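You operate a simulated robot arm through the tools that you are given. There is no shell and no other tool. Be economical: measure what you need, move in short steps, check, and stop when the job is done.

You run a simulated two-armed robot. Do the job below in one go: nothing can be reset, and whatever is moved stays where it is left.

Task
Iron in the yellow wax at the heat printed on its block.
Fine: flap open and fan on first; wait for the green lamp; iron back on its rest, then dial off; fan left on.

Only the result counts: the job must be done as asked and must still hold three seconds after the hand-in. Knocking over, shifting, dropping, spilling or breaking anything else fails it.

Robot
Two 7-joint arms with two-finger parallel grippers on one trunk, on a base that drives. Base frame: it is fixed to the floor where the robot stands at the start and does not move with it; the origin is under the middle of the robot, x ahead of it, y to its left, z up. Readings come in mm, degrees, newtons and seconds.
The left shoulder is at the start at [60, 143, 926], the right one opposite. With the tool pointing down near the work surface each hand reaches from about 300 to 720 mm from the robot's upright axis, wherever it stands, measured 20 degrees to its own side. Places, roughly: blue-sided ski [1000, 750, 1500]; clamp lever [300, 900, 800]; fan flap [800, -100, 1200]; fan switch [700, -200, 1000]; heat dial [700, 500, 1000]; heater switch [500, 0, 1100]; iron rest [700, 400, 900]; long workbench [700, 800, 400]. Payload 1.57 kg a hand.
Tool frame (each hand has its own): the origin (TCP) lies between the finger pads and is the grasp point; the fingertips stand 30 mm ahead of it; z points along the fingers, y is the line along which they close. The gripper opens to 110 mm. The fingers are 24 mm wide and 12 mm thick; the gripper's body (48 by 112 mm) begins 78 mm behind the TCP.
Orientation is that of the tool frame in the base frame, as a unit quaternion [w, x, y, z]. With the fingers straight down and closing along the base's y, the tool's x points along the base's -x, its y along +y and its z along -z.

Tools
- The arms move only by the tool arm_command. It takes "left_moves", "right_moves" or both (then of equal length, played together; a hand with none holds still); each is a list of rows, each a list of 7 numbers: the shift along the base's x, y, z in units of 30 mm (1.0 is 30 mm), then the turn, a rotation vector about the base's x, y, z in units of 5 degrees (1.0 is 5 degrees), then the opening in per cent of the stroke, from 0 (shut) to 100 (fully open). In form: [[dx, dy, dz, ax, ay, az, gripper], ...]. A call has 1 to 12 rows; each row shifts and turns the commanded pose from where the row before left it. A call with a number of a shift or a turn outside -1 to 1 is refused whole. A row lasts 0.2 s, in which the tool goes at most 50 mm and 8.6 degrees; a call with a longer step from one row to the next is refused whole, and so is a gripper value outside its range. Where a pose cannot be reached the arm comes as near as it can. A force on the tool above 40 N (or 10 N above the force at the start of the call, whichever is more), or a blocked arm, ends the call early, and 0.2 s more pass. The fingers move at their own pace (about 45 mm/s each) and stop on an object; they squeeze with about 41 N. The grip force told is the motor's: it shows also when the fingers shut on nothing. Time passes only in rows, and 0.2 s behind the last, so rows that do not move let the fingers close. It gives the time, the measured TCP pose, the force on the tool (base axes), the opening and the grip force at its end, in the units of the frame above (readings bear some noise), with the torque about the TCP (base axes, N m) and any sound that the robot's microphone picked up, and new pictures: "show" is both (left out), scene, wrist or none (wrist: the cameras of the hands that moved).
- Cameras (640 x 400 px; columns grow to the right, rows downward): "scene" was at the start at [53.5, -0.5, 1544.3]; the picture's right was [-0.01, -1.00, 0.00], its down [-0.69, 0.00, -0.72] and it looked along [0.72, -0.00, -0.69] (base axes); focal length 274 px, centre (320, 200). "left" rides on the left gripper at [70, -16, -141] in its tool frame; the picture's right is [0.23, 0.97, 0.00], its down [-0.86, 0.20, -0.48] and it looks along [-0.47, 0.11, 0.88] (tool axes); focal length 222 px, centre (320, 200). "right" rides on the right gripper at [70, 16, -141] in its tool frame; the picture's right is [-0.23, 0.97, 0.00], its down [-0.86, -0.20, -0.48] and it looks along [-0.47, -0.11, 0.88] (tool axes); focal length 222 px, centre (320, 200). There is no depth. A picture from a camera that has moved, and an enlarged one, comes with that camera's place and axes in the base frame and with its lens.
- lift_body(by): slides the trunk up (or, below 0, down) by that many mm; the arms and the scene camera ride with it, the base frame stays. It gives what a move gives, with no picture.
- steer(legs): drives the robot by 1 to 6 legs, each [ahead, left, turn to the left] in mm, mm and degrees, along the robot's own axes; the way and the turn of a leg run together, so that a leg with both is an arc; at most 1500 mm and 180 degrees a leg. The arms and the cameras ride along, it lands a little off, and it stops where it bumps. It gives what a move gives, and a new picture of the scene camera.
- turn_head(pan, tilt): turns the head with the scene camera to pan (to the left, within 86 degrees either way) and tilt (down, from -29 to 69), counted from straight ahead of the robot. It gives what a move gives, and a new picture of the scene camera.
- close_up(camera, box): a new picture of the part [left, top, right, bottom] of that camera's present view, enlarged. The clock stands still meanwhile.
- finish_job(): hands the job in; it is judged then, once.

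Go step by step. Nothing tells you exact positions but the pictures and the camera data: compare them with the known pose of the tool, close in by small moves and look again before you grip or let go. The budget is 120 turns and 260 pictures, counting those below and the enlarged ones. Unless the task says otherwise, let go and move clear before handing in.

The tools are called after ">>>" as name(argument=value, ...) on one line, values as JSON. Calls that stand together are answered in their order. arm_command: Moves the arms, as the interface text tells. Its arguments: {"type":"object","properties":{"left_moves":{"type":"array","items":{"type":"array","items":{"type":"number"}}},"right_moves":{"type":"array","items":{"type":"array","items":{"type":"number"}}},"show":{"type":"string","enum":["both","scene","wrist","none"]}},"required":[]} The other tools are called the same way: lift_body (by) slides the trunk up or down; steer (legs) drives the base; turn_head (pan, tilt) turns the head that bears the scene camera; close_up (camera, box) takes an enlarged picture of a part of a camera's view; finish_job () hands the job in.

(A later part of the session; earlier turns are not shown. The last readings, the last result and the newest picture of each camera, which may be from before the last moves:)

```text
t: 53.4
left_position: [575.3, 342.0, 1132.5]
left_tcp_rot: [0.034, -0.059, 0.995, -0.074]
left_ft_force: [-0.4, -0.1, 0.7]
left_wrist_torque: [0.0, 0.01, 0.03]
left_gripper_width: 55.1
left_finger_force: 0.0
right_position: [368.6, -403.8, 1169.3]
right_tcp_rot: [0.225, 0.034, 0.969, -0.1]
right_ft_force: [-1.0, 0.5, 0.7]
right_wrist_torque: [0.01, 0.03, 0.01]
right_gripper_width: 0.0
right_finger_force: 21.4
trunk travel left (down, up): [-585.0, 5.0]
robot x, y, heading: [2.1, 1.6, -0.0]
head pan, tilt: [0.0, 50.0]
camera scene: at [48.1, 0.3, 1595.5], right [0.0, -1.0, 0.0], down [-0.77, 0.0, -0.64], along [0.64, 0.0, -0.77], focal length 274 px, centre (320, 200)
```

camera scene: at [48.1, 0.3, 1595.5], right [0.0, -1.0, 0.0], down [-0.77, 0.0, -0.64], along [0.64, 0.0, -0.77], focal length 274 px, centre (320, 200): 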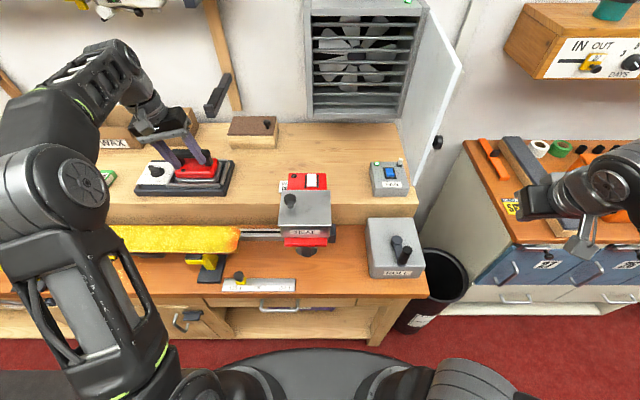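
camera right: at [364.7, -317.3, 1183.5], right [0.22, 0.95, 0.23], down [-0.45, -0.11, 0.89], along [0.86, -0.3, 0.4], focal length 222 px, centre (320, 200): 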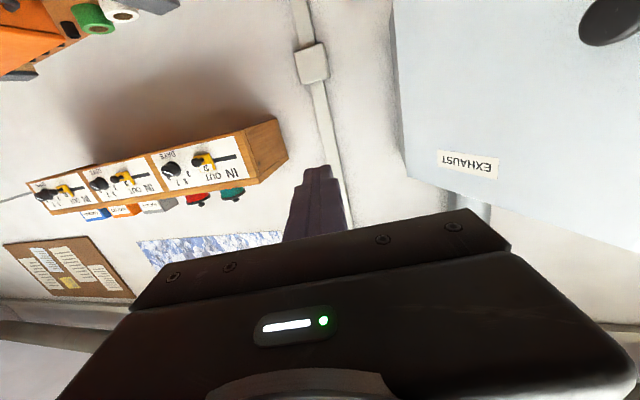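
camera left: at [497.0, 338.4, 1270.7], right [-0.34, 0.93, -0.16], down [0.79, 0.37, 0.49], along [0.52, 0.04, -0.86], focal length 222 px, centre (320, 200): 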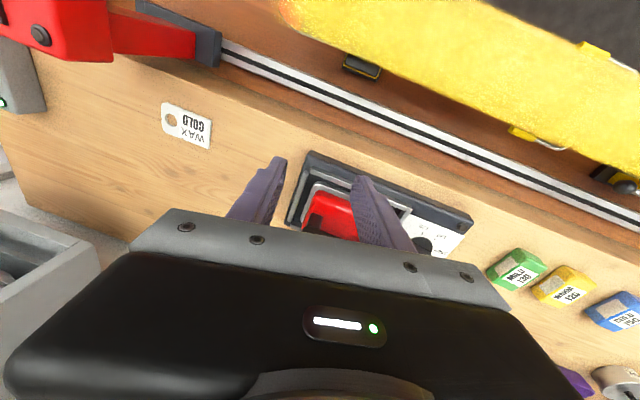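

Both arms are clear, so I'll drive 300 mm to the left.

>>> steer(legs=[[0, 300, 0]])

>>> turn_head(pan=20, tilt=50)

>>> close_up(camera="left", box=[0, 0, 640, 400])

```text
t: 55.5
left_position: [575.0, 644.8, 1132.8]
left_tcp_rot: [0.033, -0.06, 0.995, -0.074]
left_ft_force: [0.1, 0.2, 0.1]
left_wrist_torque: [0.01, 0.0, 0.01]
left_gripper_width: 55.1
left_finger_force: 0.1
right_position: [369.0, -101.0, 1170.2]
right_tcp_rot: [0.224, 0.035, 0.969, -0.102]
right_ft_force: [0.2, 0.8, -0.9]
right_wrist_torque: [-0.02, -0.01, -0.01]
right_gripper_width: 0.0
right_finger_force: 21.7
trunk travel left (down, up): [-585.0, 5.0]
robot x, y, heading: [-1.5, 303.0, -0.1]
head pan, tilt: [0.0, 50.0]
camera scene: at [47.8, 304.0, 1595.5], right [0.0, -1.0, 0.0], down [-0.77, 0.0, -0.64], along [0.64, 0.0, -0.77], focal length 274 px, centre (320, 200)
```

scene: 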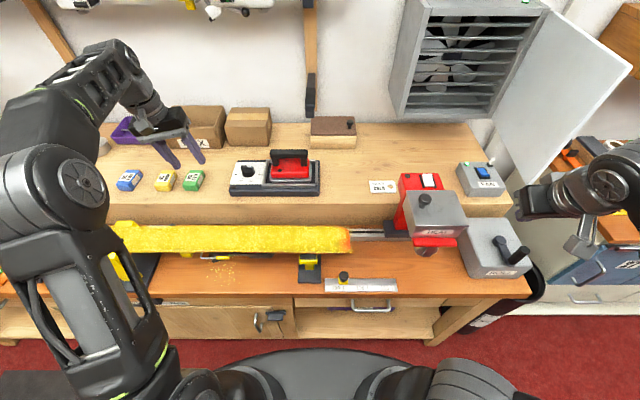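

```text
t: 56.3
left_position: [574.9, 643.2, 1132.1]
left_tcp_rot: [0.033, -0.06, 0.995, -0.073]
left_ft_force: [-0.2, -0.2, 0.4]
left_wrist_torque: [0.02, -0.03, 0.01]
left_gripper_width: 54.8
left_finger_force: 0.0
right_position: [368.6, -101.6, 1170.4]
right_tcp_rot: [0.225, 0.036, 0.968, -0.102]
right_ft_force: [1.0, -1.4, -0.2]
right_wrist_torque: [0.03, 0.0, -0.01]
right_gripper_width: 0.1
right_finger_force: 21.2
trunk travel left (down, up): [-585.0, 5.0]
robot x, y, heading: [-0.7, 296.8, 0.1]
head pan, tilt: [20.0, 50.0]
camera scene: at [43.2, 329.1, 1595.5], right [0.34, -0.94, 0.0], down [-0.72, -0.26, -0.64], along [0.6, 0.22, -0.77], focal length 274 px, centre (320, 200)
```

scene: 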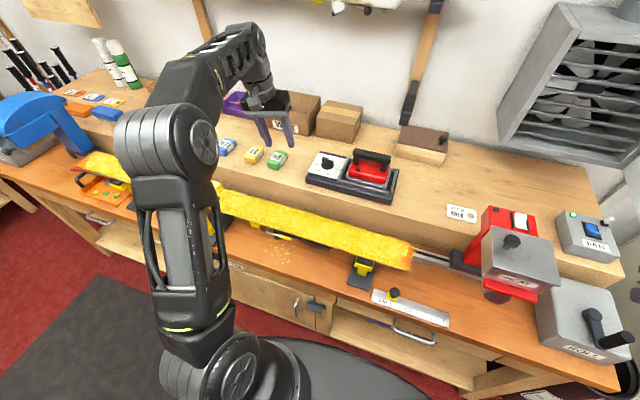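

```text
1.00 times, centred on (320, 200) of left (not enlarged: the box is as wide or as high as the picture)
camera zoom: at [496.9, 640.9, 1270.5], right [-0.34, 0.93, -0.16], down [0.79, 0.37, 0.49], along [0.52, 0.04, -0.86], focal length 222 px, centre (320, 200)
```

zoom: 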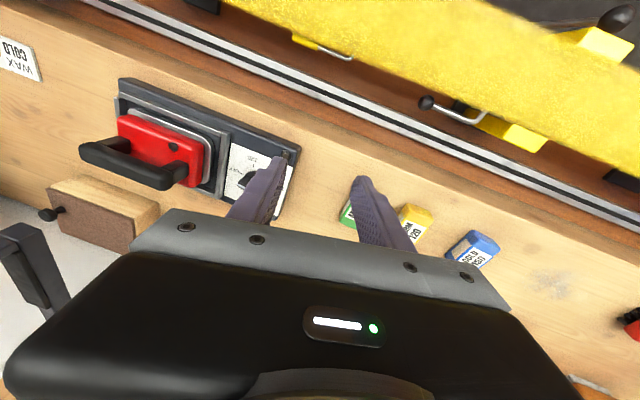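

Now the dial and iron are in easy view. I'll zoom in on them.

>>> close_up(camera="scene", box=[290, 140, 410, 215])

>>> close_up(camera="left", box=[60, 60, 320, 230])

>>> close_up(camera="left", box=[380, 0, 640, 180])

```text
5.33 times, centred on (350, 178) of scene
camera zoom: at [43.2, 329.1, 1595.5], right [0.34, -0.94, 0.0], down [-0.72, -0.26, -0.64], along [0.6, 0.22, -0.77], focal length 1462 px, centre (160, 320)
```

zoom: 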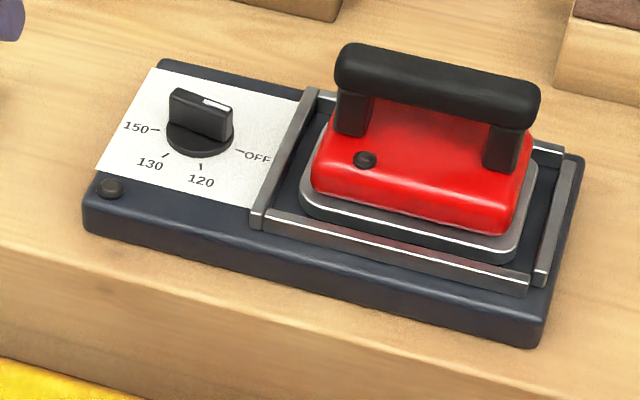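

```text
2.35 times, centred on (190, 145) of left
camera zoom: at [496.9, 640.9, 1270.5], right [-0.34, 0.93, -0.16], down [0.79, 0.37, 0.49], along [0.52, 0.04, -0.86], focal length 523 px, centre (626, 329)
```

zoom: 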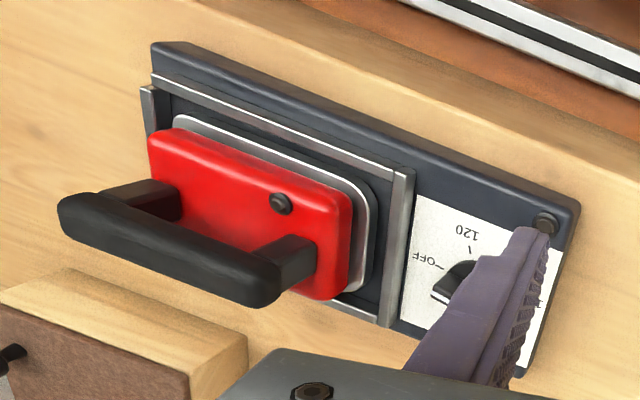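

```text
2.22 times, centred on (510, 90) of left
camera zoom: at [496.9, 640.9, 1270.5], right [-0.34, 0.93, -0.16], down [0.79, 0.37, 0.49], along [0.52, 0.04, -0.86], focal length 494 px, centre (-102, 444)
```

zoom: 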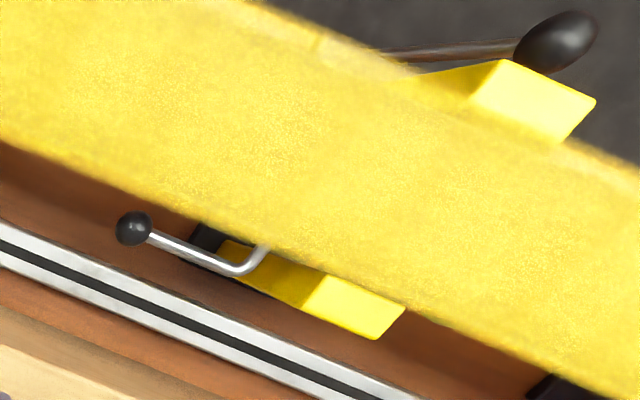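

The dial is at OFF, pointing right. 120 is about 60° clockwise from it, towards the front, and the bar lies along y. I'll yaw the left hand so its fingers close along x and hover over the dial at about (690, 541, 972).

>>> arm_command(left_moves=[[0, 0, 0, 0.83, 0, 0, 50], [0, 0, 0, 0.83, 0, 0, 50], [0.1, -0.2, 0, 0, 0, 1, 50], [0.2, -0.2, 0, 0, 0, 1, 50], [0.2, -0.2, 0, 0, 0, 1, 50], [0.2, -0.2, 0, 0, 0, 1, 50], [0.2, -0.2, 0, 0, 0, 1, 50], [0.2, -0.2, 0, 0, 0, 1, 50], [0.2, -0.2, 0, 0, 0, 1, 50], [0.2, -0.2, 0, 0, 0, 1, 50], [0.2, -0.2, 0, 0, 0, 1, 50], [0.2, -0.2, 0, 0, 0, 1, 50]], show="none")

>>> arm_command(left_moves=[[0.2, -0.2, 0, 0, 0, 1, 50], [0.2, -0.2, 0, 0, 0, 1, 50], [0.2, -0.2, 0, 0, 0, 1, 50], [0.2, -0.2, 0, 0, 0, 1, 50], [0.2, -0.2, 0, 0, 0, 1, 50], [0.2, -0.2, 0, 0, 0, 1, 50], [0.2, -0.2, 0, 0, 0, 0.7, 50], [0.2, 0, -0.3, -0.85, -1, 0, 50], [0.2, 0, -0.3, 0, -1, 0, 50], [0.1, 0, -0.3, 0, -1, 0, 50]])

```text
t: 58.9
left_position: [613.8, 602.2, 1135.0]
left_tcp_rot: [0.043, -0.355, 0.934, 0.01]
left_ft_force: [0.0, -0.2, 0.6]
left_wrist_torque: [-0.02, 0.01, 0.02]
left_gripper_width: 55.0
left_finger_force: 0.0
left hand out of reach, approached as far as the arm can: row 9, 10, 11, 12
right_position: [369.2, -100.8, 1170.7]
right_tcp_rot: [0.224, 0.035, 0.969, -0.101]
right_ft_force: [-0.5, 0.5, -0.2]
right_wrist_torque: [0.02, 0.02, -0.02]
right_gripper_width: 0.0
right_finger_force: 21.5
trunk travel left (down, up): [-585.0, 5.0]
robot x, y, heading: [-3.3, 306.3, 0.1]
head pan, tilt: [20.0, 50.0]
```

```text
t: 61.1
left_position: [632.0, 600.7, 1109.6]
left_tcp_rot: [0.154, -0.37, 0.913, -0.074]
left_ft_force: [0.1, 1.0, 0.2]
left_wrist_torque: [0.0, 0.0, -0.01]
left_gripper_width: 55.0
left_finger_force: 0.1
left hand out of reach, approached as far as the arm can: row 1, 2, 3, 4, 5, 6, 7
right_position: [368.5, -100.9, 1171.1]
right_tcp_rot: [0.225, 0.033, 0.969, -0.101]
right_ft_force: [0.6, 0.2, 0.3]
right_wrist_torque: [-0.01, 0.01, 0.01]
right_gripper_width: 0.0
right_finger_force: 21.1
trunk travel left (down, up): [-585.0, 5.0]
robot x, y, heading: [-1.5, 303.1, 0.1]
head pan, tilt: [20.0, 50.0]
camera scene: at [42.6, 329.6, 1595.6], right [0.34, -0.94, 0.0], down [-0.72, -0.26, -0.64], along [0.6, 0.22, -0.77], focal length 274 px, centre (320, 200)
camera left: at [547.3, 543.8, 1230.3], right [-0.79, 0.54, -0.29], down [0.29, 0.75, 0.6], along [0.54, 0.39, -0.75], focal length 222 px, centre (320, 200)
```

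scene: 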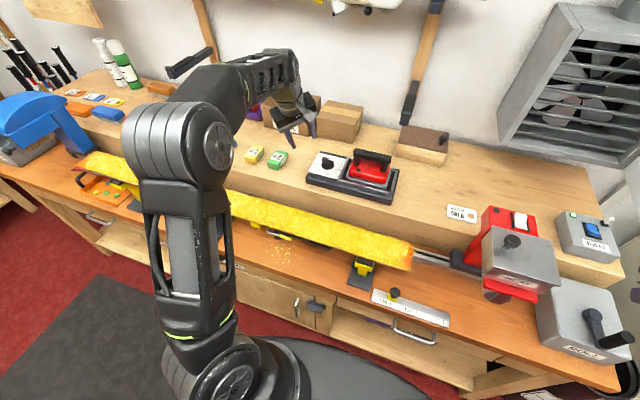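
left: 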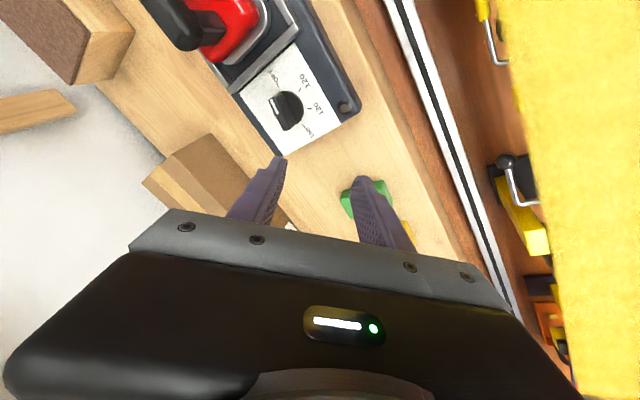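

The hand is at its reach limit up here. I'll lower it a little and see whether it reaches the commanded pose.

>>> arm_command(left_moves=[[0, 0, -0.6, 0, 0, 0, 50], [0, 0, -0.6, 0, 0, 0, 50], [0, 0, 0, 0, 0, 0, 50]], show="wrist")

```text
t: 61.9
left_position: [631.8, 601.1, 1073.1]
left_tcp_rot: [0.154, -0.371, 0.913, -0.073]
left_ft_force: [0.2, 0.4, 0.7]
left_wrist_torque: [-0.01, 0.05, 0.02]
left_gripper_width: 55.1
left_finger_force: 0.0
right_position: [368.6, -101.6, 1170.5]
right_tcp_rot: [0.225, 0.034, 0.969, -0.101]
right_ft_force: [-0.2, 0.8, 0.6]
right_wrist_torque: [0.02, 0.02, 0.0]
right_gripper_width: 0.0
right_finger_force: 21.7
trunk travel left (down, up): [-585.0, 5.0]
robot x, y, heading: [-0.6, 302.7, 0.1]
head pan, tilt: [20.0, 50.0]
camera left: at [547.7, 543.4, 1194.1], right [-0.79, 0.54, -0.29], down [0.29, 0.75, 0.59], along [0.54, 0.39, -0.75], focal length 222 px, centre (320, 200)
```

left: 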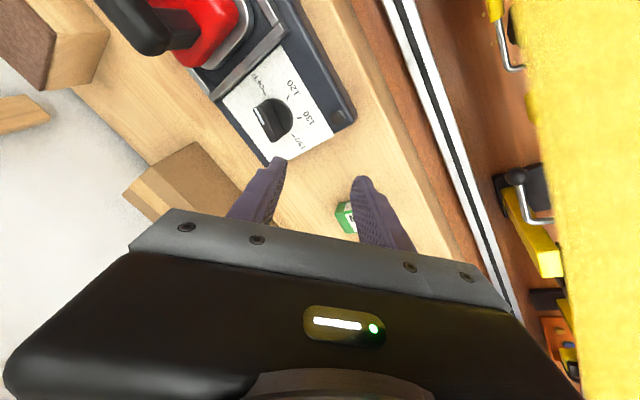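

Moves are good again at this height. The dial centre triangulates to (693, 543), so I'll move over it while finishing the yaw.

>>> arm_command(left_moves=[[0.2, -0.2, 0, 0, 0, 1, 50], [0.2, -0.2, 0, 0, 0, 1, 50], [0.2, -0.2, 0, 0, 0, 1, 50], [0.2, -0.2, 0, 0, 0, 1, 50], [0.2, -0.2, 0, 0, 0, 1, 50], [0.2, -0.2, 0, 0, 0, 1, 50], [0.2, -0.2, 0, 0, 0, 1, 50], [0.2, -0.2, 0, 0, 0, 1, 50], [0.2, -0.2, 0, 0, 0, 1, 50], [0.2, -0.2, 0, 0, 0, 0.5, 50]], show="wrist")

```text
t: 64.1
left_position: [691.1, 540.0, 1073.3]
left_tcp_rot: [-0.17, 0.708, -0.686, 0.005]
left_ft_force: [0.1, 0.3, -0.5]
left_wrist_torque: [-0.05, 0.0, -0.01]
left_gripper_width: 55.0
left_finger_force: 0.1
right_position: [368.8, -102.4, 1169.6]
right_tcp_rot: [0.224, 0.034, 0.969, -0.101]
right_ft_force: [0.3, -0.5, -0.4]
right_wrist_torque: [-0.01, -0.04, 0.0]
right_gripper_width: 0.3
right_finger_force: 21.5
trunk travel left (down, up): [-585.0, 5.0]
robot x, y, heading: [0.6, 302.7, 0.0]
head pan, tilt: [20.0, 50.0]
camera left: at [677.6, 439.7, 1194.1], right [-0.93, -0.22, -0.29], down [-0.36, 0.72, 0.59], along [0.08, 0.66, -0.75], focal length 222 px, centre (320, 200)
```

left: 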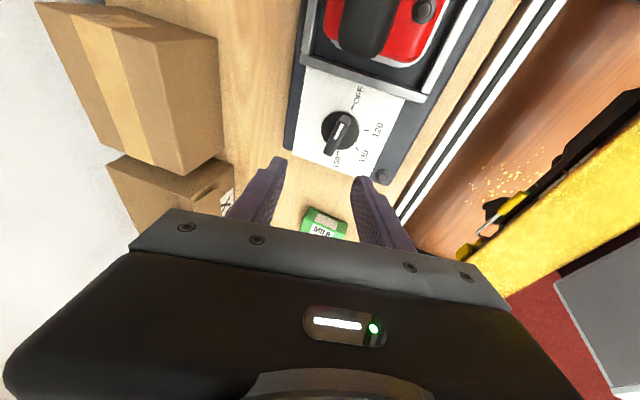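

The yaw is right. I'll level the remaining tilt and look closely at the dial.

>>> arm_command(left_moves=[[0, 0, 0, -0.95, 0.95, 0, 50], [0, 0, 0, -0.95, 0.95, 0, 50], [0, 0, 0, -0.9, 0.9, 0, 50]], show="wrist")

>>> close_up(camera="left", box=[260, 60, 440, 180])

```text
t: 64.9
left_position: [691.0, 538.6, 1073.0]
left_tcp_rot: [-0.082, 0.715, -0.694, 0.004]
left_ft_force: [-0.1, 0.2, -0.9]
left_wrist_torque: [-0.03, 0.01, -0.04]
left_gripper_width: 54.7
left_finger_force: 0.0
left hand out of reach, approached as far as the arm can: row 2, 3
right_position: [369.3, -100.5, 1170.1]
right_tcp_rot: [0.224, 0.034, 0.969, -0.101]
right_ft_force: [0.7, -0.3, 0.0]
right_wrist_torque: [0.01, 0.0, -0.01]
right_gripper_width: 0.0
right_finger_force: 21.1
trunk travel left (down, up): [-585.0, 5.0]
robot x, y, heading: [1.1, 303.0, 0.1]
head pan, tilt: [20.0, 50.0]
camera left: at [693.4, 455.9, 1206.0], right [-0.96, -0.25, -0.14], down [-0.29, 0.79, 0.54], along [-0.02, 0.56, -0.83], focal length 222 px, centre (320, 200)
```

left: 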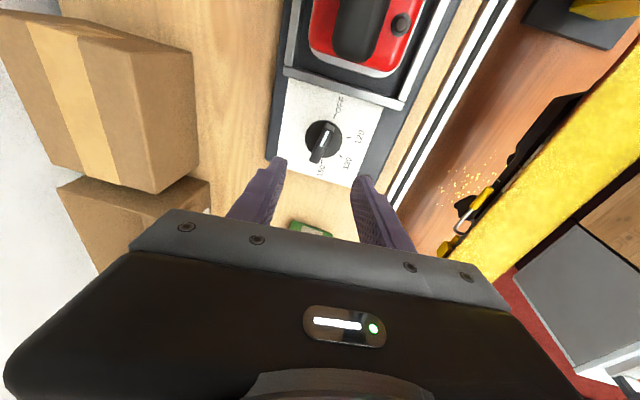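

```text
3.33 times, centred on (350, 120) of left
camera zoom: at [693.4, 455.9, 1206.0], right [-0.96, -0.25, -0.14], down [-0.29, 0.79, 0.54], along [-0.02, 0.56, -0.83], focal length 740 px, centre (220, 467)
```

zoom: 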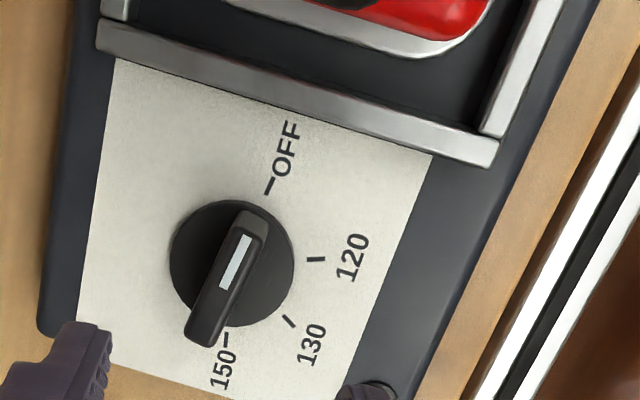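

The ticks are clear: OFF to 120 is 60° clockwise seen from above. The dial centre is near (704, 541). I'll align and go down around the bar.

>>> arm_command(left_moves=[[0.2, 0, -0.6, 0, 0, -0.9, 50], [0.2, 0.05, -0.6, 0, 0, -0.9, 50], [0, 0, -0.4, -0.7, 0.7, 0, 50], [0, 0, -0.3, -0.7, 0.7, 0, 50]], show="wrist")

>>> close_up(camera="scene", box=[270, 100, 410, 215])

```text
t: 65.9
left_position: [704.6, 540.4, 1031.3]
left_tcp_rot: [0.061, -0.66, 0.749, -0.011]
left_ft_force: [0.1, 0.1, -0.3]
left_wrist_torque: [0.0, -0.04, 0.01]
left_gripper_width: 54.8
left_finger_force: 0.1
left hand out of reach, approached as far as the arm can: row 3, 4
right_position: [368.7, -100.3, 1169.7]
right_tcp_rot: [0.224, 0.035, 0.969, -0.102]
right_ft_force: [-0.3, -0.3, 0.1]
right_wrist_torque: [-0.01, 0.03, -0.01]
right_gripper_width: 0.0
right_finger_force: 21.0
trunk travel left (down, up): [-585.0, 5.0]
robot x, y, heading: [-3.4, 301.9, -0.2]
head pan, tilt: [20.0, 50.0]
camera left: at [696.5, 462.1, 1166.9], right [-0.99, -0.1, -0.11], down [-0.14, 0.84, 0.52], along [0.04, 0.53, -0.85], focal length 222 px, centre (320, 200)
```

left: 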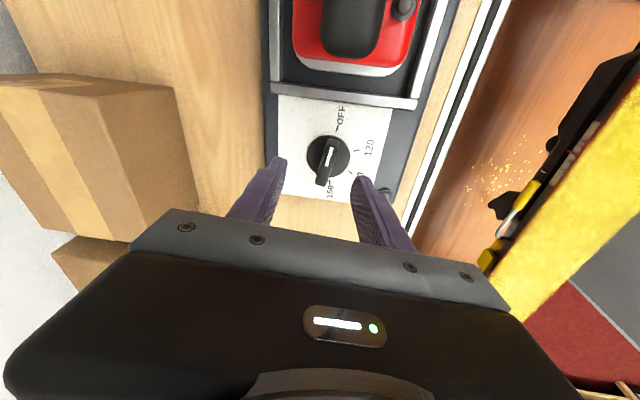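

```text
3.48 times, centred on (340, 158) of scene
camera zoom: at [43.3, 329.1, 1595.5], right [0.34, -0.94, 0.0], down [-0.72, -0.26, -0.64], along [0.6, 0.22, -0.77], focal length 954 px, centre (250, 348)
```

zoom: 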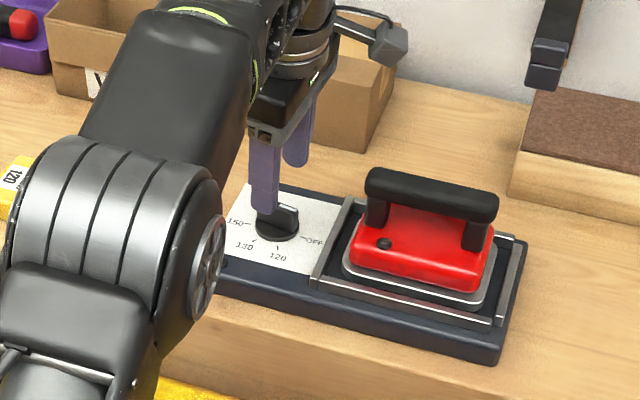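

The dial sits between the fingers. I'll descend and grip the bar.

>>> arm_command(left_moves=[[-0.15, -0.1, -0.5, 0, 0, 0, 50], [0, 0, -0.5, 0, 0, 0, 50], [0, 0, -0.3, 0, 0, 0, 50], [0, 0, 0, 0, 0, 0, 30], [0, 0, 0, 0, 0, 0, 10], [0, 0, 0, 0, 0, 0, 0], [0, 0, 0, 0, 0, 0, 0]], show="wrist")

>>> close_up(camera="left", box=[240, 80, 440, 230])

```text
t: 67.5
left_position: [702.0, 538.0, 991.4]
left_tcp_rot: [0.061, -0.66, 0.749, -0.012]
left_ft_force: [11.8, 0.4, 1.6]
left_wrist_torque: [0.19, 0.12, -0.46]
left_gripper_width: 14.7
left_finger_force: 25.7
right_position: [370.1, -101.1, 1169.3]
right_tcp_rot: [0.223, 0.035, 0.969, -0.102]
right_ft_force: [-0.2, 0.5, -0.6]
right_wrist_torque: [-0.01, 0.02, -0.02]
right_gripper_width: 0.2
right_finger_force: 21.8
trunk travel left (down, up): [-585.0, 5.0]
robot x, y, heading: [1.4, 304.6, -0.1]
head pan, tilt: [20.0, 50.0]
camera left: at [693.3, 458.7, 1127.8], right [-0.99, -0.1, -0.11], down [-0.14, 0.84, 0.52], along [0.05, 0.53, -0.85], focal length 222 px, centre (320, 200)
```

left: 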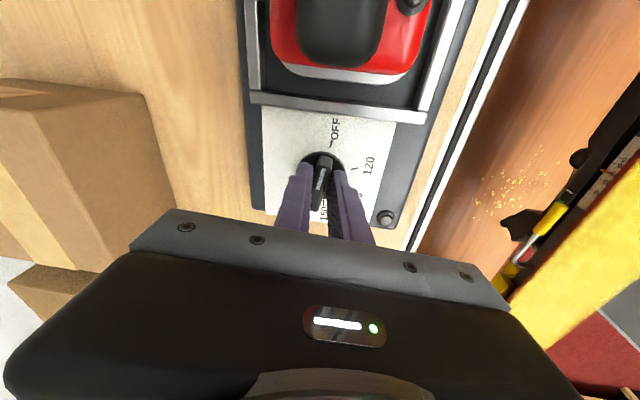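

```text
2.67 times, centred on (340, 155) of left
camera zoom: at [693.3, 458.7, 1127.8], right [-0.99, -0.1, -0.11], down [-0.14, 0.84, 0.52], along [0.05, 0.53, -0.85], focal length 592 px, centre (267, 320)
```

zoom: 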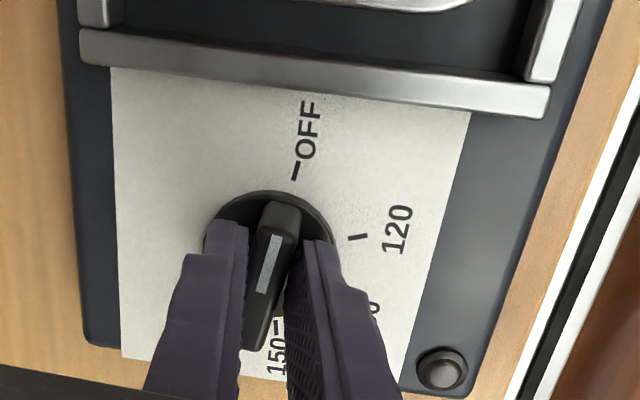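

The bar is gripped (14.7 mm). Now I'll turn it clockwise in steps of 5°.

>>> arm_command(left_moves=[[0.08, 0, 0, 0, 0, -1, 0], [0, 0, 0, 0, 0, -1, 0], [0, 0, 0, 0, 0, -1, 0], [0, 0, 0, 0, 0, -1, 0], [0, 0, 0, 0, 0, -1, 0], [0, 0, 0, 0, 0, -1, 0], [0, 0, 0, 0, 0, -1, 0], [0, 0, 0, 0, 0, -1, 0], [0, 0, 0, 0, 0, -1, 0], [0, 0, 0, 0, 0, -1, 0]], show="wrist")

>>> close_up(camera="left", box=[240, 80, 440, 230])

```text
t: 69.7
left_position: [698.4, 541.9, 991.8]
left_tcp_rot: [0.049, -0.282, 0.957, -0.036]
left_ft_force: [-20.8, 12.7, -6.6]
left_wrist_torque: [1.0, 0.32, 0.11]
left_gripper_width: 13.4
left_finger_force: 30.1
right_position: [367.6, -99.5, 1171.7]
right_tcp_rot: [0.225, 0.034, 0.968, -0.102]
right_ft_force: [-0.3, 0.2, 0.3]
right_wrist_torque: [-0.03, 0.02, 0.01]
right_gripper_width: 0.0
right_finger_force: 21.7
trunk travel left (down, up): [-585.0, 5.0]
robot x, y, heading: [-1.3, 301.1, 0.1]
head pan, tilt: [20.0, 50.0]
camera left: at [632.9, 496.9, 1128.1], right [-0.71, 0.69, -0.11], down [0.55, 0.65, 0.52], along [0.43, 0.31, -0.85], focal length 222 px, centre (320, 200)
```

left: 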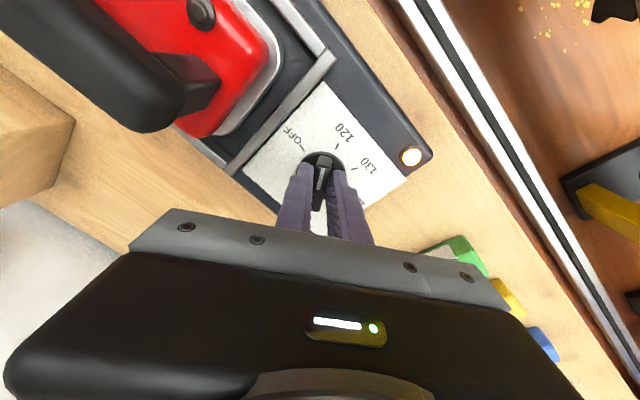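

```text
2.67 times, centred on (340, 155) of left
camera zoom: at [632.9, 496.9, 1128.1], right [-0.71, 0.69, -0.11], down [0.55, 0.65, 0.52], along [0.43, 0.31, -0.85], focal length 592 px, centre (267, 320)
```

zoom: 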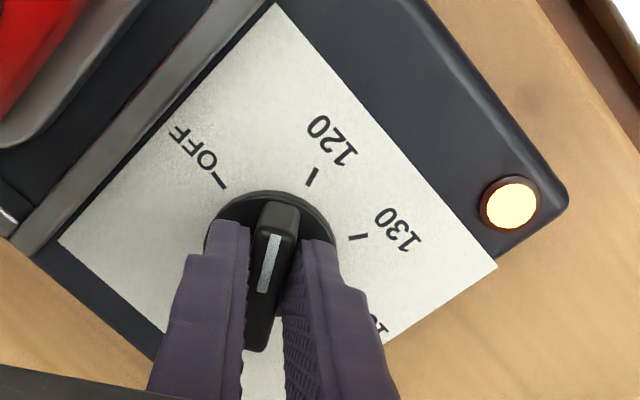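

The lamp turned amber, so it is heating. The pointer is about 10–12° short of 120, so I'll finish the turn and ease the side force.

>>> arm_command(left_moves=[[-0.08, 0.05, 0, 0, 0, -1, 0], [-0.05, 0.03, 0, 0, 0, -1, 0], [0, 0, 0, 0, 0, -0.2, 0]], show="none")

>>> close_up(camera="left", box=[240, 80, 440, 230])

```text
t: 70.5
left_position: [698.7, 542.7, 991.1]
left_tcp_rot: [0.047, -0.187, 0.98, -0.041]
left_ft_force: [-2.9, 16.6, -9.2]
left_wrist_torque: [0.78, 0.42, 0.1]
left_gripper_width: 13.6
left_finger_force: 29.8
right_position: [368.8, -99.8, 1170.8]
right_tcp_rot: [0.224, 0.034, 0.969, -0.101]
right_ft_force: [0.8, 0.1, -0.3]
right_wrist_torque: [-0.03, 0.0, 0.01]
right_gripper_width: 0.0
right_finger_force: 21.3
trunk travel left (down, up): [-585.0, 5.0]
robot x, y, heading: [3.5, 303.8, 0.1]
head pan, tilt: [20.0, 50.0]
```

```text
2.67 times, centred on (340, 155) of left
camera zoom: at [624.5, 511.7, 1127.9], right [-0.57, 0.82, -0.11], down [0.67, 0.53, 0.52], along [0.49, 0.22, -0.85], focal length 592 px, centre (267, 320)
```

zoom: 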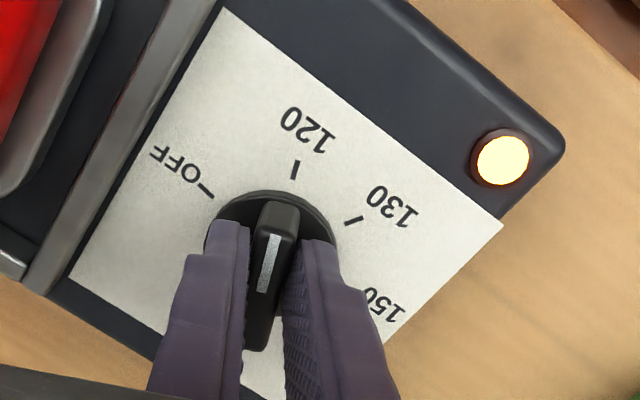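

The tick at 120 is now lined up with the pointer exactly as OFF was at the start. I'll let go, lift and check.

>>> arm_command(left_moves=[[0, 0, 0, 0, 0, 0, 30], [0, 0, 0, 0, 0, 0, 50], [0, 0, 0, 0, 0, 0, 50], [0, 0, 0.7, 0, 0, 0, 50], [0, 0, 1, 0, 0, 0, 50], [-0.5, 0, 1, 0, 0, 0, 50], [-1, 0, 0.5, 0, 0, 0, 80]], show="wrist")

>>> close_up(camera="scene", box=[290, 140, 410, 215])

>>> close_up(camera="left", box=[200, 80, 440, 230])

```text
t: 72.1
left_position: [651.5, 540.6, 1088.4]
left_tcp_rot: [0.046, -0.188, 0.98, -0.041]
left_ft_force: [-0.2, -0.1, -0.2]
left_wrist_torque: [0.01, -0.05, 0.0]
left_gripper_width: 88.1
left_finger_force: 0.2
right_position: [368.2, -100.4, 1170.0]
right_tcp_rot: [0.225, 0.034, 0.969, -0.101]
right_ft_force: [-0.1, -0.4, -0.1]
right_wrist_torque: [0.0, -0.04, -0.04]
right_gripper_width: 0.2
right_finger_force: 21.1
trunk travel left (down, up): [-585.0, 5.0]
robot x, y, heading: [1.0, 303.8, 0.2]
head pan, tilt: [20.0, 50.0]
camera left: at [578.1, 508.5, 1224.6], right [-0.57, 0.82, -0.11], down [0.67, 0.53, 0.52], along [0.48, 0.22, -0.85], focal length 222 px, centre (320, 200)
```

left: 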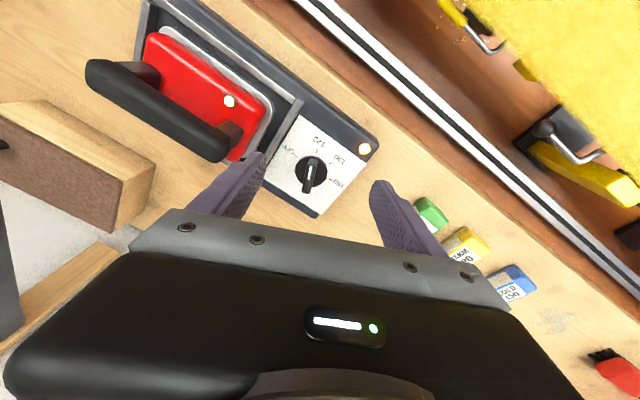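

```text
5.33 times, centred on (350, 178) of scene
camera zoom: at [41.8, 329.1, 1595.5], right [0.34, -0.94, 0.0], down [-0.72, -0.26, -0.64], along [0.6, 0.22, -0.77], focal length 1462 px, centre (160, 320)
```

zoom: 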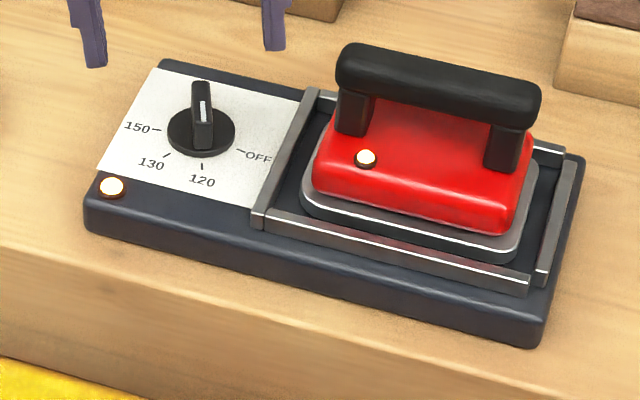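

```text
2.67 times, centred on (320, 155) of left
camera zoom: at [578.1, 508.5, 1224.6], right [-0.57, 0.82, -0.11], down [0.67, 0.53, 0.52], along [0.48, 0.22, -0.85], focal length 592 px, centre (320, 320)
```

zoom: 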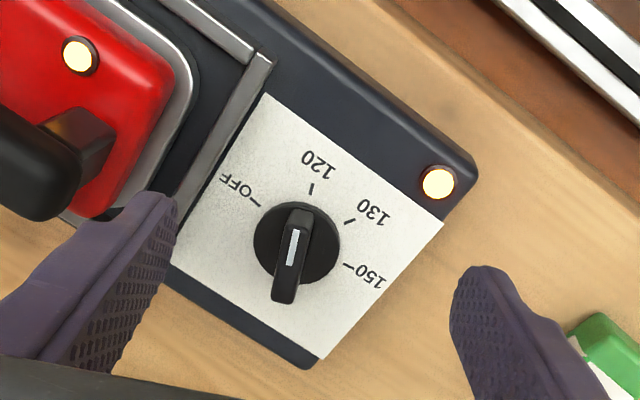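

The pointer is at 120 and both lamps glow amber. While it heats I'll turn the left hand square to the iron handle, which triangulates to (691, 399, top 1042), and hover above it.

>>> arm_command(left_moves=[[-0.4, -0.3, 0, 0, 0, 1, 80], [-0.4, -0.3, 0, 0, 0, 1, 80], [-0.3, -0.4, 0, 0, 0, 1, 80], [0, -0.4, 0, 0, 0, 1, 80], [0, -0.4, 0, 0, 0, 1, 80], [0, -0.4, 0, 0, 0, 1, 80], [0, -0.4, 0, 0, 0, 1, 80], [0, -0.4, 0, 0, 0, 1, 80], [0, -0.4, 0, 0, 0, 1, 70], [0, -0.4, 0, 0, 0, 1, 70], [0, -0.4, 0, 0, 0, 1, 70], [0, -0.4, 0, 0, 0, 1, 70]], show="none")

>>> arm_command(left_moves=[[0.3, -0.1, 0, 0, 0, 1, 70], [0.5, 0, 0, 0, 0, 0.7, 70], [0.5, 0, 0, -0.87, 0.5, 0, 70], [0.5, 0, 0, 0, 0.6, 0, 70], [0.5, 0, 0, 0, 0, 0, 70]])

```text
t: 74.7
left_position: [620.6, 401.2, 1086.8]
left_tcp_rot: [0.06, -0.654, 0.754, -0.012]
left_ft_force: [-0.2, -0.1, 0.6]
left_wrist_torque: [-0.02, -0.01, 0.01]
left_gripper_width: 77.0
left_finger_force: 0.1
right_position: [368.2, -101.1, 1170.0]
right_tcp_rot: [0.224, 0.035, 0.969, -0.102]
right_ft_force: [0.7, -0.2, 0.9]
right_wrist_torque: [-0.01, 0.0, 0.04]
right_gripper_width: 0.3
right_finger_force: 20.9
trunk travel left (down, up): [-585.0, 5.0]
robot x, y, heading: [-5.9, 303.5, 0.0]
head pan, tilt: [20.0, 50.0]
```

```text
t: 75.9
left_position: [650.9, 399.3, 1088.4]
left_tcp_rot: [-0.041, 0.708, -0.705, 0.014]
left_ft_force: [-0.2, 0.0, 0.1]
left_wrist_torque: [-0.03, 0.02, 0.01]
left_gripper_width: 77.3
left_finger_force: 0.1
left hand out of reach, approached as far as the arm can: row 3, 4, 5
right_position: [368.9, -102.0, 1168.9]
right_tcp_rot: [0.224, 0.035, 0.969, -0.101]
right_ft_force: [0.3, 1.1, -0.1]
right_wrist_torque: [-0.03, 0.0, 0.05]
right_gripper_width: 0.0
right_finger_force: 21.3
trunk travel left (down, up): [-585.0, 5.0]
robot x, y, heading: [1.0, 298.3, 0.1]
head pan, tilt: [20.0, 50.0]
camera scene: at [43.1, 329.0, 1595.5], right [0.34, -0.94, 0.0], down [-0.72, -0.26, -0.64], along [0.6, 0.22, -0.77], focal length 274 px, centre (320, 200)
camera left: at [656.6, 325.5, 1227.3], right [-0.97, -0.23, -0.08], down [-0.24, 0.84, 0.49], along [-0.04, 0.5, -0.87], focal length 222 px, centre (320, 200)
```

scene: 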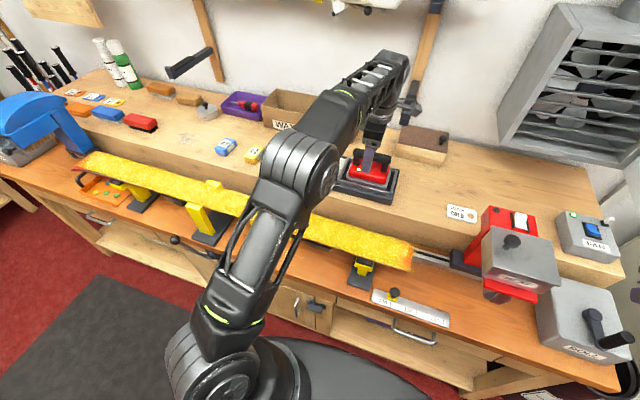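
left: 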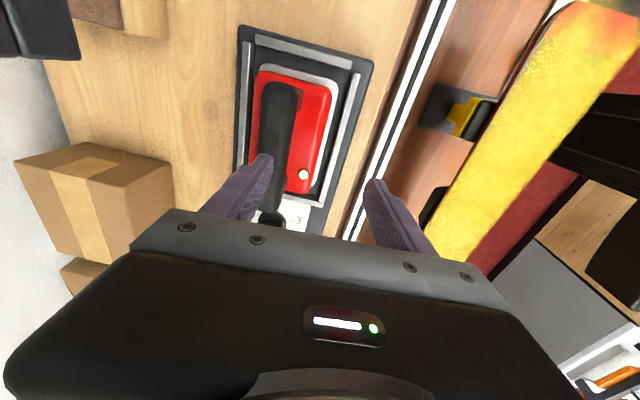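

High up the arm can't quite reach the handle. I'll pitch the hand forward about 10°, which also lifts the far finger over the handle, and move in.

>>> arm_command(left_moves=[[0, 0, -0.1, 0, -1, 0, 70], [0.3, 0, -0.1, 0, -1, 0, 70], [0.5, 0, 0, 0, 0, 0, 70], [0.5, 0, 0, 0, 0, 0, 70]], show="wrist")

>>> close_up(camera="scene", box=[310, 110, 430, 215])

```text
t: 76.9
left_position: [689.9, 399.2, 1081.8]
left_tcp_rot: [-0.103, 0.704, -0.698, 0.076]
left_ft_force: [-0.7, -0.2, 0.6]
left_wrist_torque: [0.03, 0.02, 0.02]
left_gripper_width: 77.0
left_finger_force: 0.1
right_position: [369.0, -101.4, 1171.2]
right_tcp_rot: [0.225, 0.034, 0.969, -0.101]
right_ft_force: [-0.4, 0.3, -0.4]
right_wrist_torque: [0.02, 0.02, 0.0]
right_gripper_width: 0.1
right_finger_force: 21.1
trunk travel left (down, up): [-585.0, 5.0]
robot x, y, heading: [1.6, 304.7, 0.3]
head pan, tilt: [20.0, 50.0]
camera left: at [671.9, 325.3, 1220.1], right [-0.94, -0.23, -0.25], down [-0.32, 0.84, 0.44], along [0.11, 0.5, -0.86], focal length 222 px, centre (320, 200)
```

left: 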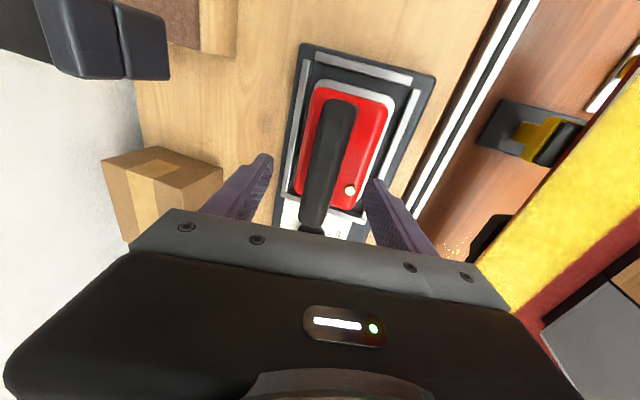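

```text
3.81 times, centred on (370, 162) of scene
camera zoom: at [43.7, 329.0, 1595.5], right [0.34, -0.94, 0.0], down [-0.72, -0.26, -0.64], along [0.6, 0.22, -0.77], focal length 1044 px, centre (130, 343)
```

zoom: 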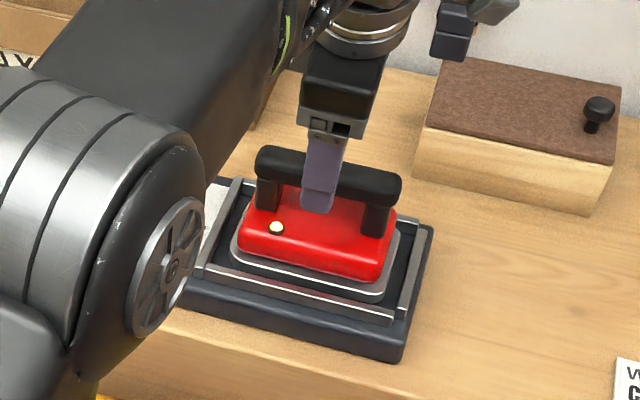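

The fingers straddle the handle. I'll lower the hand while levelling it, then check the lamp.

>>> arm_command(left_moves=[[0.05, 0, -0.3, 0, 0, 0, 70], [0.05, 0, -0.4, 0, 1, 0, 70], [0, 0, -0.4, 0, 1, 0, 70], [0, 0, -0.2, -0.3, 0.7, 0, 70]], show="wrist")

>>> close_up(camera="scene", box=[310, 110, 430, 215])

```text
t: 77.9
left_position: [692.4, 399.2, 1054.0]
left_tcp_rot: [-0.056, 0.708, -0.703, 0.03]
left_ft_force: [-0.5, 0.0, 0.5]
left_wrist_torque: [0.02, -0.01, 0.02]
left_gripper_width: 77.1
left_finger_force: 0.1
left hand out of reach, approached as far as the arm can: row 3, 4
right_position: [368.6, -101.1, 1170.6]
right_tcp_rot: [0.224, 0.034, 0.969, -0.101]
right_ft_force: [-0.6, 0.4, -0.1]
right_wrist_torque: [0.02, 0.0, -0.01]
right_gripper_width: 0.2
right_finger_force: 21.6
trunk travel left (down, up): [-585.0, 5.0]
robot x, y, heading: [-1.4, 301.4, 0.0]
head pan, tilt: [20.0, 50.0]
camera left: at [692.5, 325.5, 1193.8], right [-0.96, -0.23, -0.13], down [-0.26, 0.84, 0.48], along [-0.01, 0.5, -0.87], focal length 222 px, centre (320, 200)
```

left: 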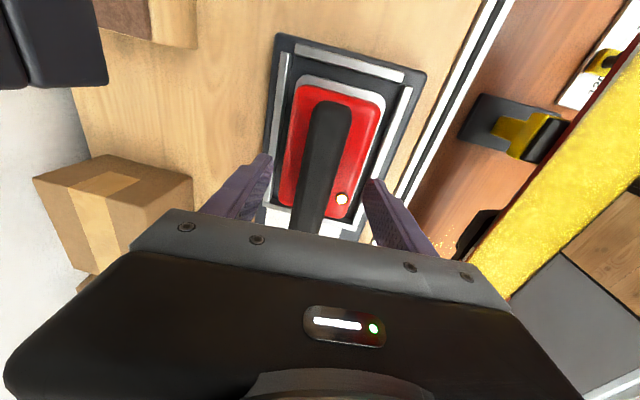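

```text
3.81 times, centred on (370, 162) of scene
camera zoom: at [43.7, 329.0, 1595.5], right [0.34, -0.94, 0.0], down [-0.72, -0.26, -0.64], along [0.6, 0.22, -0.77], focal length 1044 px, centre (130, 343)
```

zoom: 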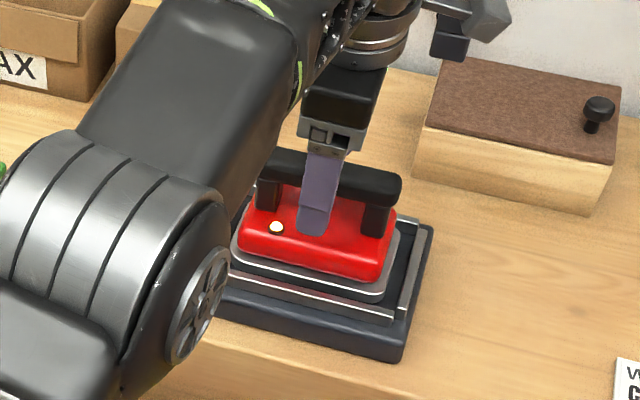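

I'll go down the last bit and wait there for the lamp.

>>> arm_command(left_moves=[[0.1, 0, -0.3, 0, 0.4, 0, 70], [0, 0, -0.25, 0, 0.4, 0, 70], [0, 0, 0, 0, 0, 0, 70], [0, 0, 0, 0, 0, 0, 70], [0, 0, 0, 0, 0, 0, 70], [0, 0, 0, 0, 0, 0, 70], [0, 0, 0, 0, 0, 0, 70], [0, 0, 0, 0, 0, 0, 70], [0, 0, 0, 0, 0, 0, 70], [0, 0, 0, 0, 0, 0, 70], [0, 0, 0, 0, 0, 0, 70], [0, 0, 0, 0, 0, 0, 70]], show="wrist")

>>> close_up(camera="scene", box=[310, 110, 430, 215])

```text
t: 80.5
left_position: [693.0, 399.6, 1055.8]
left_tcp_rot: [-0.056, 0.708, -0.703, 0.03]
left_ft_force: [-0.5, -0.1, 0.0]
left_wrist_torque: [0.02, 0.01, -0.03]
left_gripper_width: 77.0
left_finger_force: 0.1
left hand out of reach, approached as far as the arm can: row 1, 2
right_position: [368.9, -102.5, 1169.5]
right_tcp_rot: [0.224, 0.035, 0.969, -0.101]
right_ft_force: [0.2, -0.3, -0.1]
right_wrist_torque: [0.01, 0.02, -0.07]
right_gripper_width: 0.0
right_finger_force: 21.2
trunk travel left (down, up): [-585.0, 5.0]
robot x, y, heading: [0.2, 304.0, 0.3]
head pan, tilt: [20.0, 50.0]
camera left: at [692.1, 325.4, 1194.3], right [-0.96, -0.23, -0.13], down [-0.26, 0.84, 0.48], along [0.0, 0.5, -0.87], focal length 222 px, centre (320, 200)
```

left: 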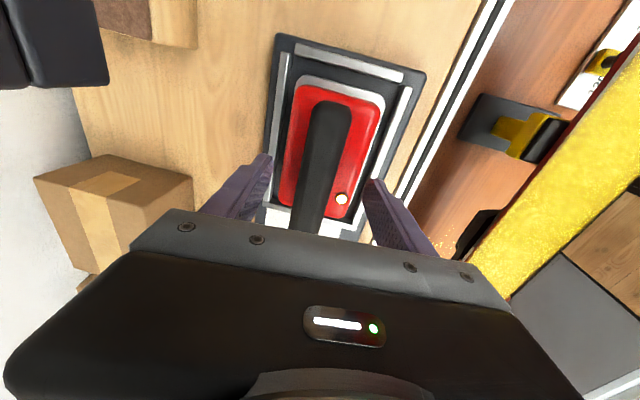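

```text
3.81 times, centred on (370, 162) of scene
camera zoom: at [43.2, 329.0, 1595.5], right [0.34, -0.94, 0.0], down [-0.72, -0.26, -0.64], along [0.6, 0.22, -0.77], focal length 1044 px, centre (130, 343)
```

zoom: 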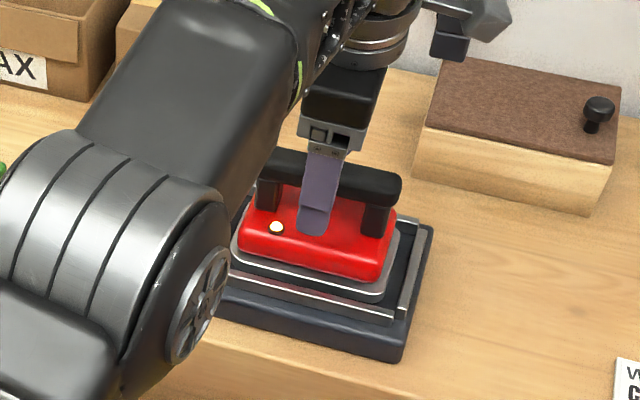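

I'll lower without any turn, then keep waiting.

>>> arm_command(left_moves=[[0.05, 0, -0.3, 0, 0, 0, 70], [0.05, 0, -0.3, 0, 0, 0, 70], [0, 0, 0, 0, 0, 0, 70], [0, 0, 0, 0, 0, 0, 70], [0, 0, 0, 0, 0, 0, 70], [0, 0, 0, 0, 0, 0, 70], [0, 0, 0, 0, 0, 0, 70], [0, 0, 0, 0, 0, 0, 70], [0, 0, 0, 0, 0, 0, 70], [0, 0, 0, 0, 0, 0, 70], [0, 0, 0, 0, 0, 0, 70], [0, 0, 0, 0, 0, 0, 70]], show="none")

>>> arm_command(left_moves=[[0, 0, 0, 0, 0, 0, 70], [0, 0, 0, 0, 0, 0, 70], [0, 0, 0, 0, 0, 0, 70], [0, 0, 0, 0, 0, 0, 70], [0, 0, 0, 0, 0, 0, 70], [0, 0, 0, 0, 0, 0, 70], [0, 0, 0, 0, 0, 0, 70], [0, 0, 0, 0, 0, 0, 70], [0, 0, 0, 0, 0, 0, 70], [0, 0, 0, 0, 0, 0, 70], [0, 0, 0, 0, 0, 0, 70], [0, 0, 0, 0, 0, 0, 70]], show="wrist")

>>> close_up(camera="left", box=[220, 60, 460, 240])

```text
t: 83.1
left_position: [695.6, 400.1, 1036.3]
left_tcp_rot: [-0.056, 0.708, -0.703, 0.03]
left_ft_force: [0.0, -0.3, -0.7]
left_wrist_torque: [-0.04, -0.04, 0.01]
left_gripper_width: 77.0
left_finger_force: 0.0
right_position: [369.0, -102.3, 1170.2]
right_tcp_rot: [0.224, 0.034, 0.969, -0.101]
right_ft_force: [-0.1, -0.3, 0.0]
right_wrist_torque: [0.01, -0.05, 0.01]
right_gripper_width: 0.2
right_finger_force: 20.9
trunk travel left (down, up): [-585.0, 5.0]
robot x, y, heading: [1.3, 302.2, 0.0]
head pan, tilt: [20.0, 50.0]
```

```text
t: 85.7
left_position: [694.2, 399.3, 1037.8]
left_tcp_rot: [-0.055, 0.708, -0.704, 0.03]
left_ft_force: [0.0, 0.0, 1.0]
left_wrist_torque: [-0.03, 0.02, 0.02]
left_gripper_width: 77.2
left_finger_force: 0.1
right_position: [368.4, -102.0, 1170.0]
right_tcp_rot: [0.225, 0.035, 0.968, -0.101]
right_ft_force: [-0.2, -1.2, 0.6]
right_wrist_torque: [0.03, -0.01, 0.01]
right_gripper_width: 0.0
right_finger_force: 21.0
trunk travel left (down, up): [-585.0, 5.0]
robot x, y, heading: [-0.9, 304.3, 0.2]
head pan, tilt: [20.0, 50.0]
camera left: at [694.7, 325.6, 1176.1], right [-0.96, -0.23, -0.13], down [-0.26, 0.84, 0.48], along [0.0, 0.5, -0.87], focal length 222 px, centre (320, 200)
```

left: 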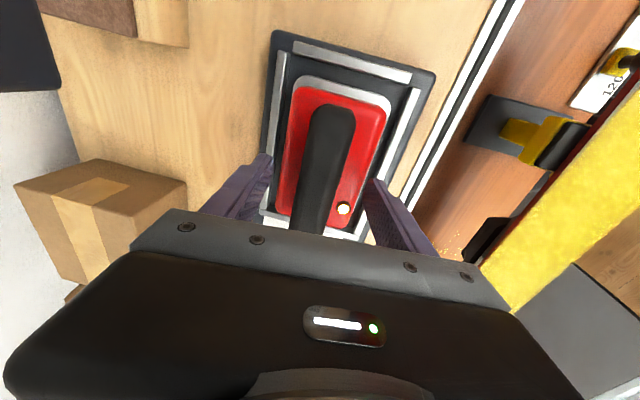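

```text
2.22 times, centred on (340, 150) of left
camera zoom: at [694.7, 325.6, 1176.1], right [-0.96, -0.23, -0.13], down [-0.26, 0.84, 0.48], along [0.0, 0.5, -0.87], focal length 494 px, centre (276, 311)
```

zoom: 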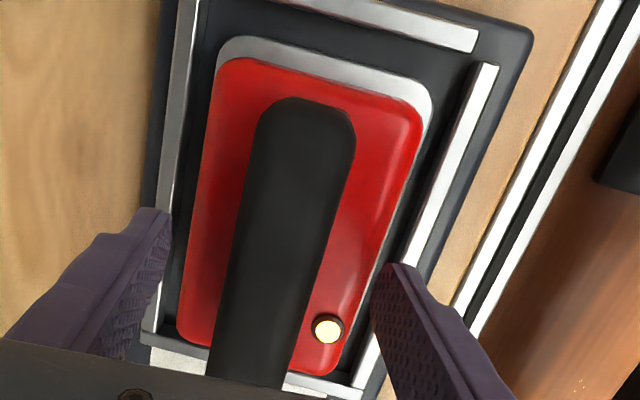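

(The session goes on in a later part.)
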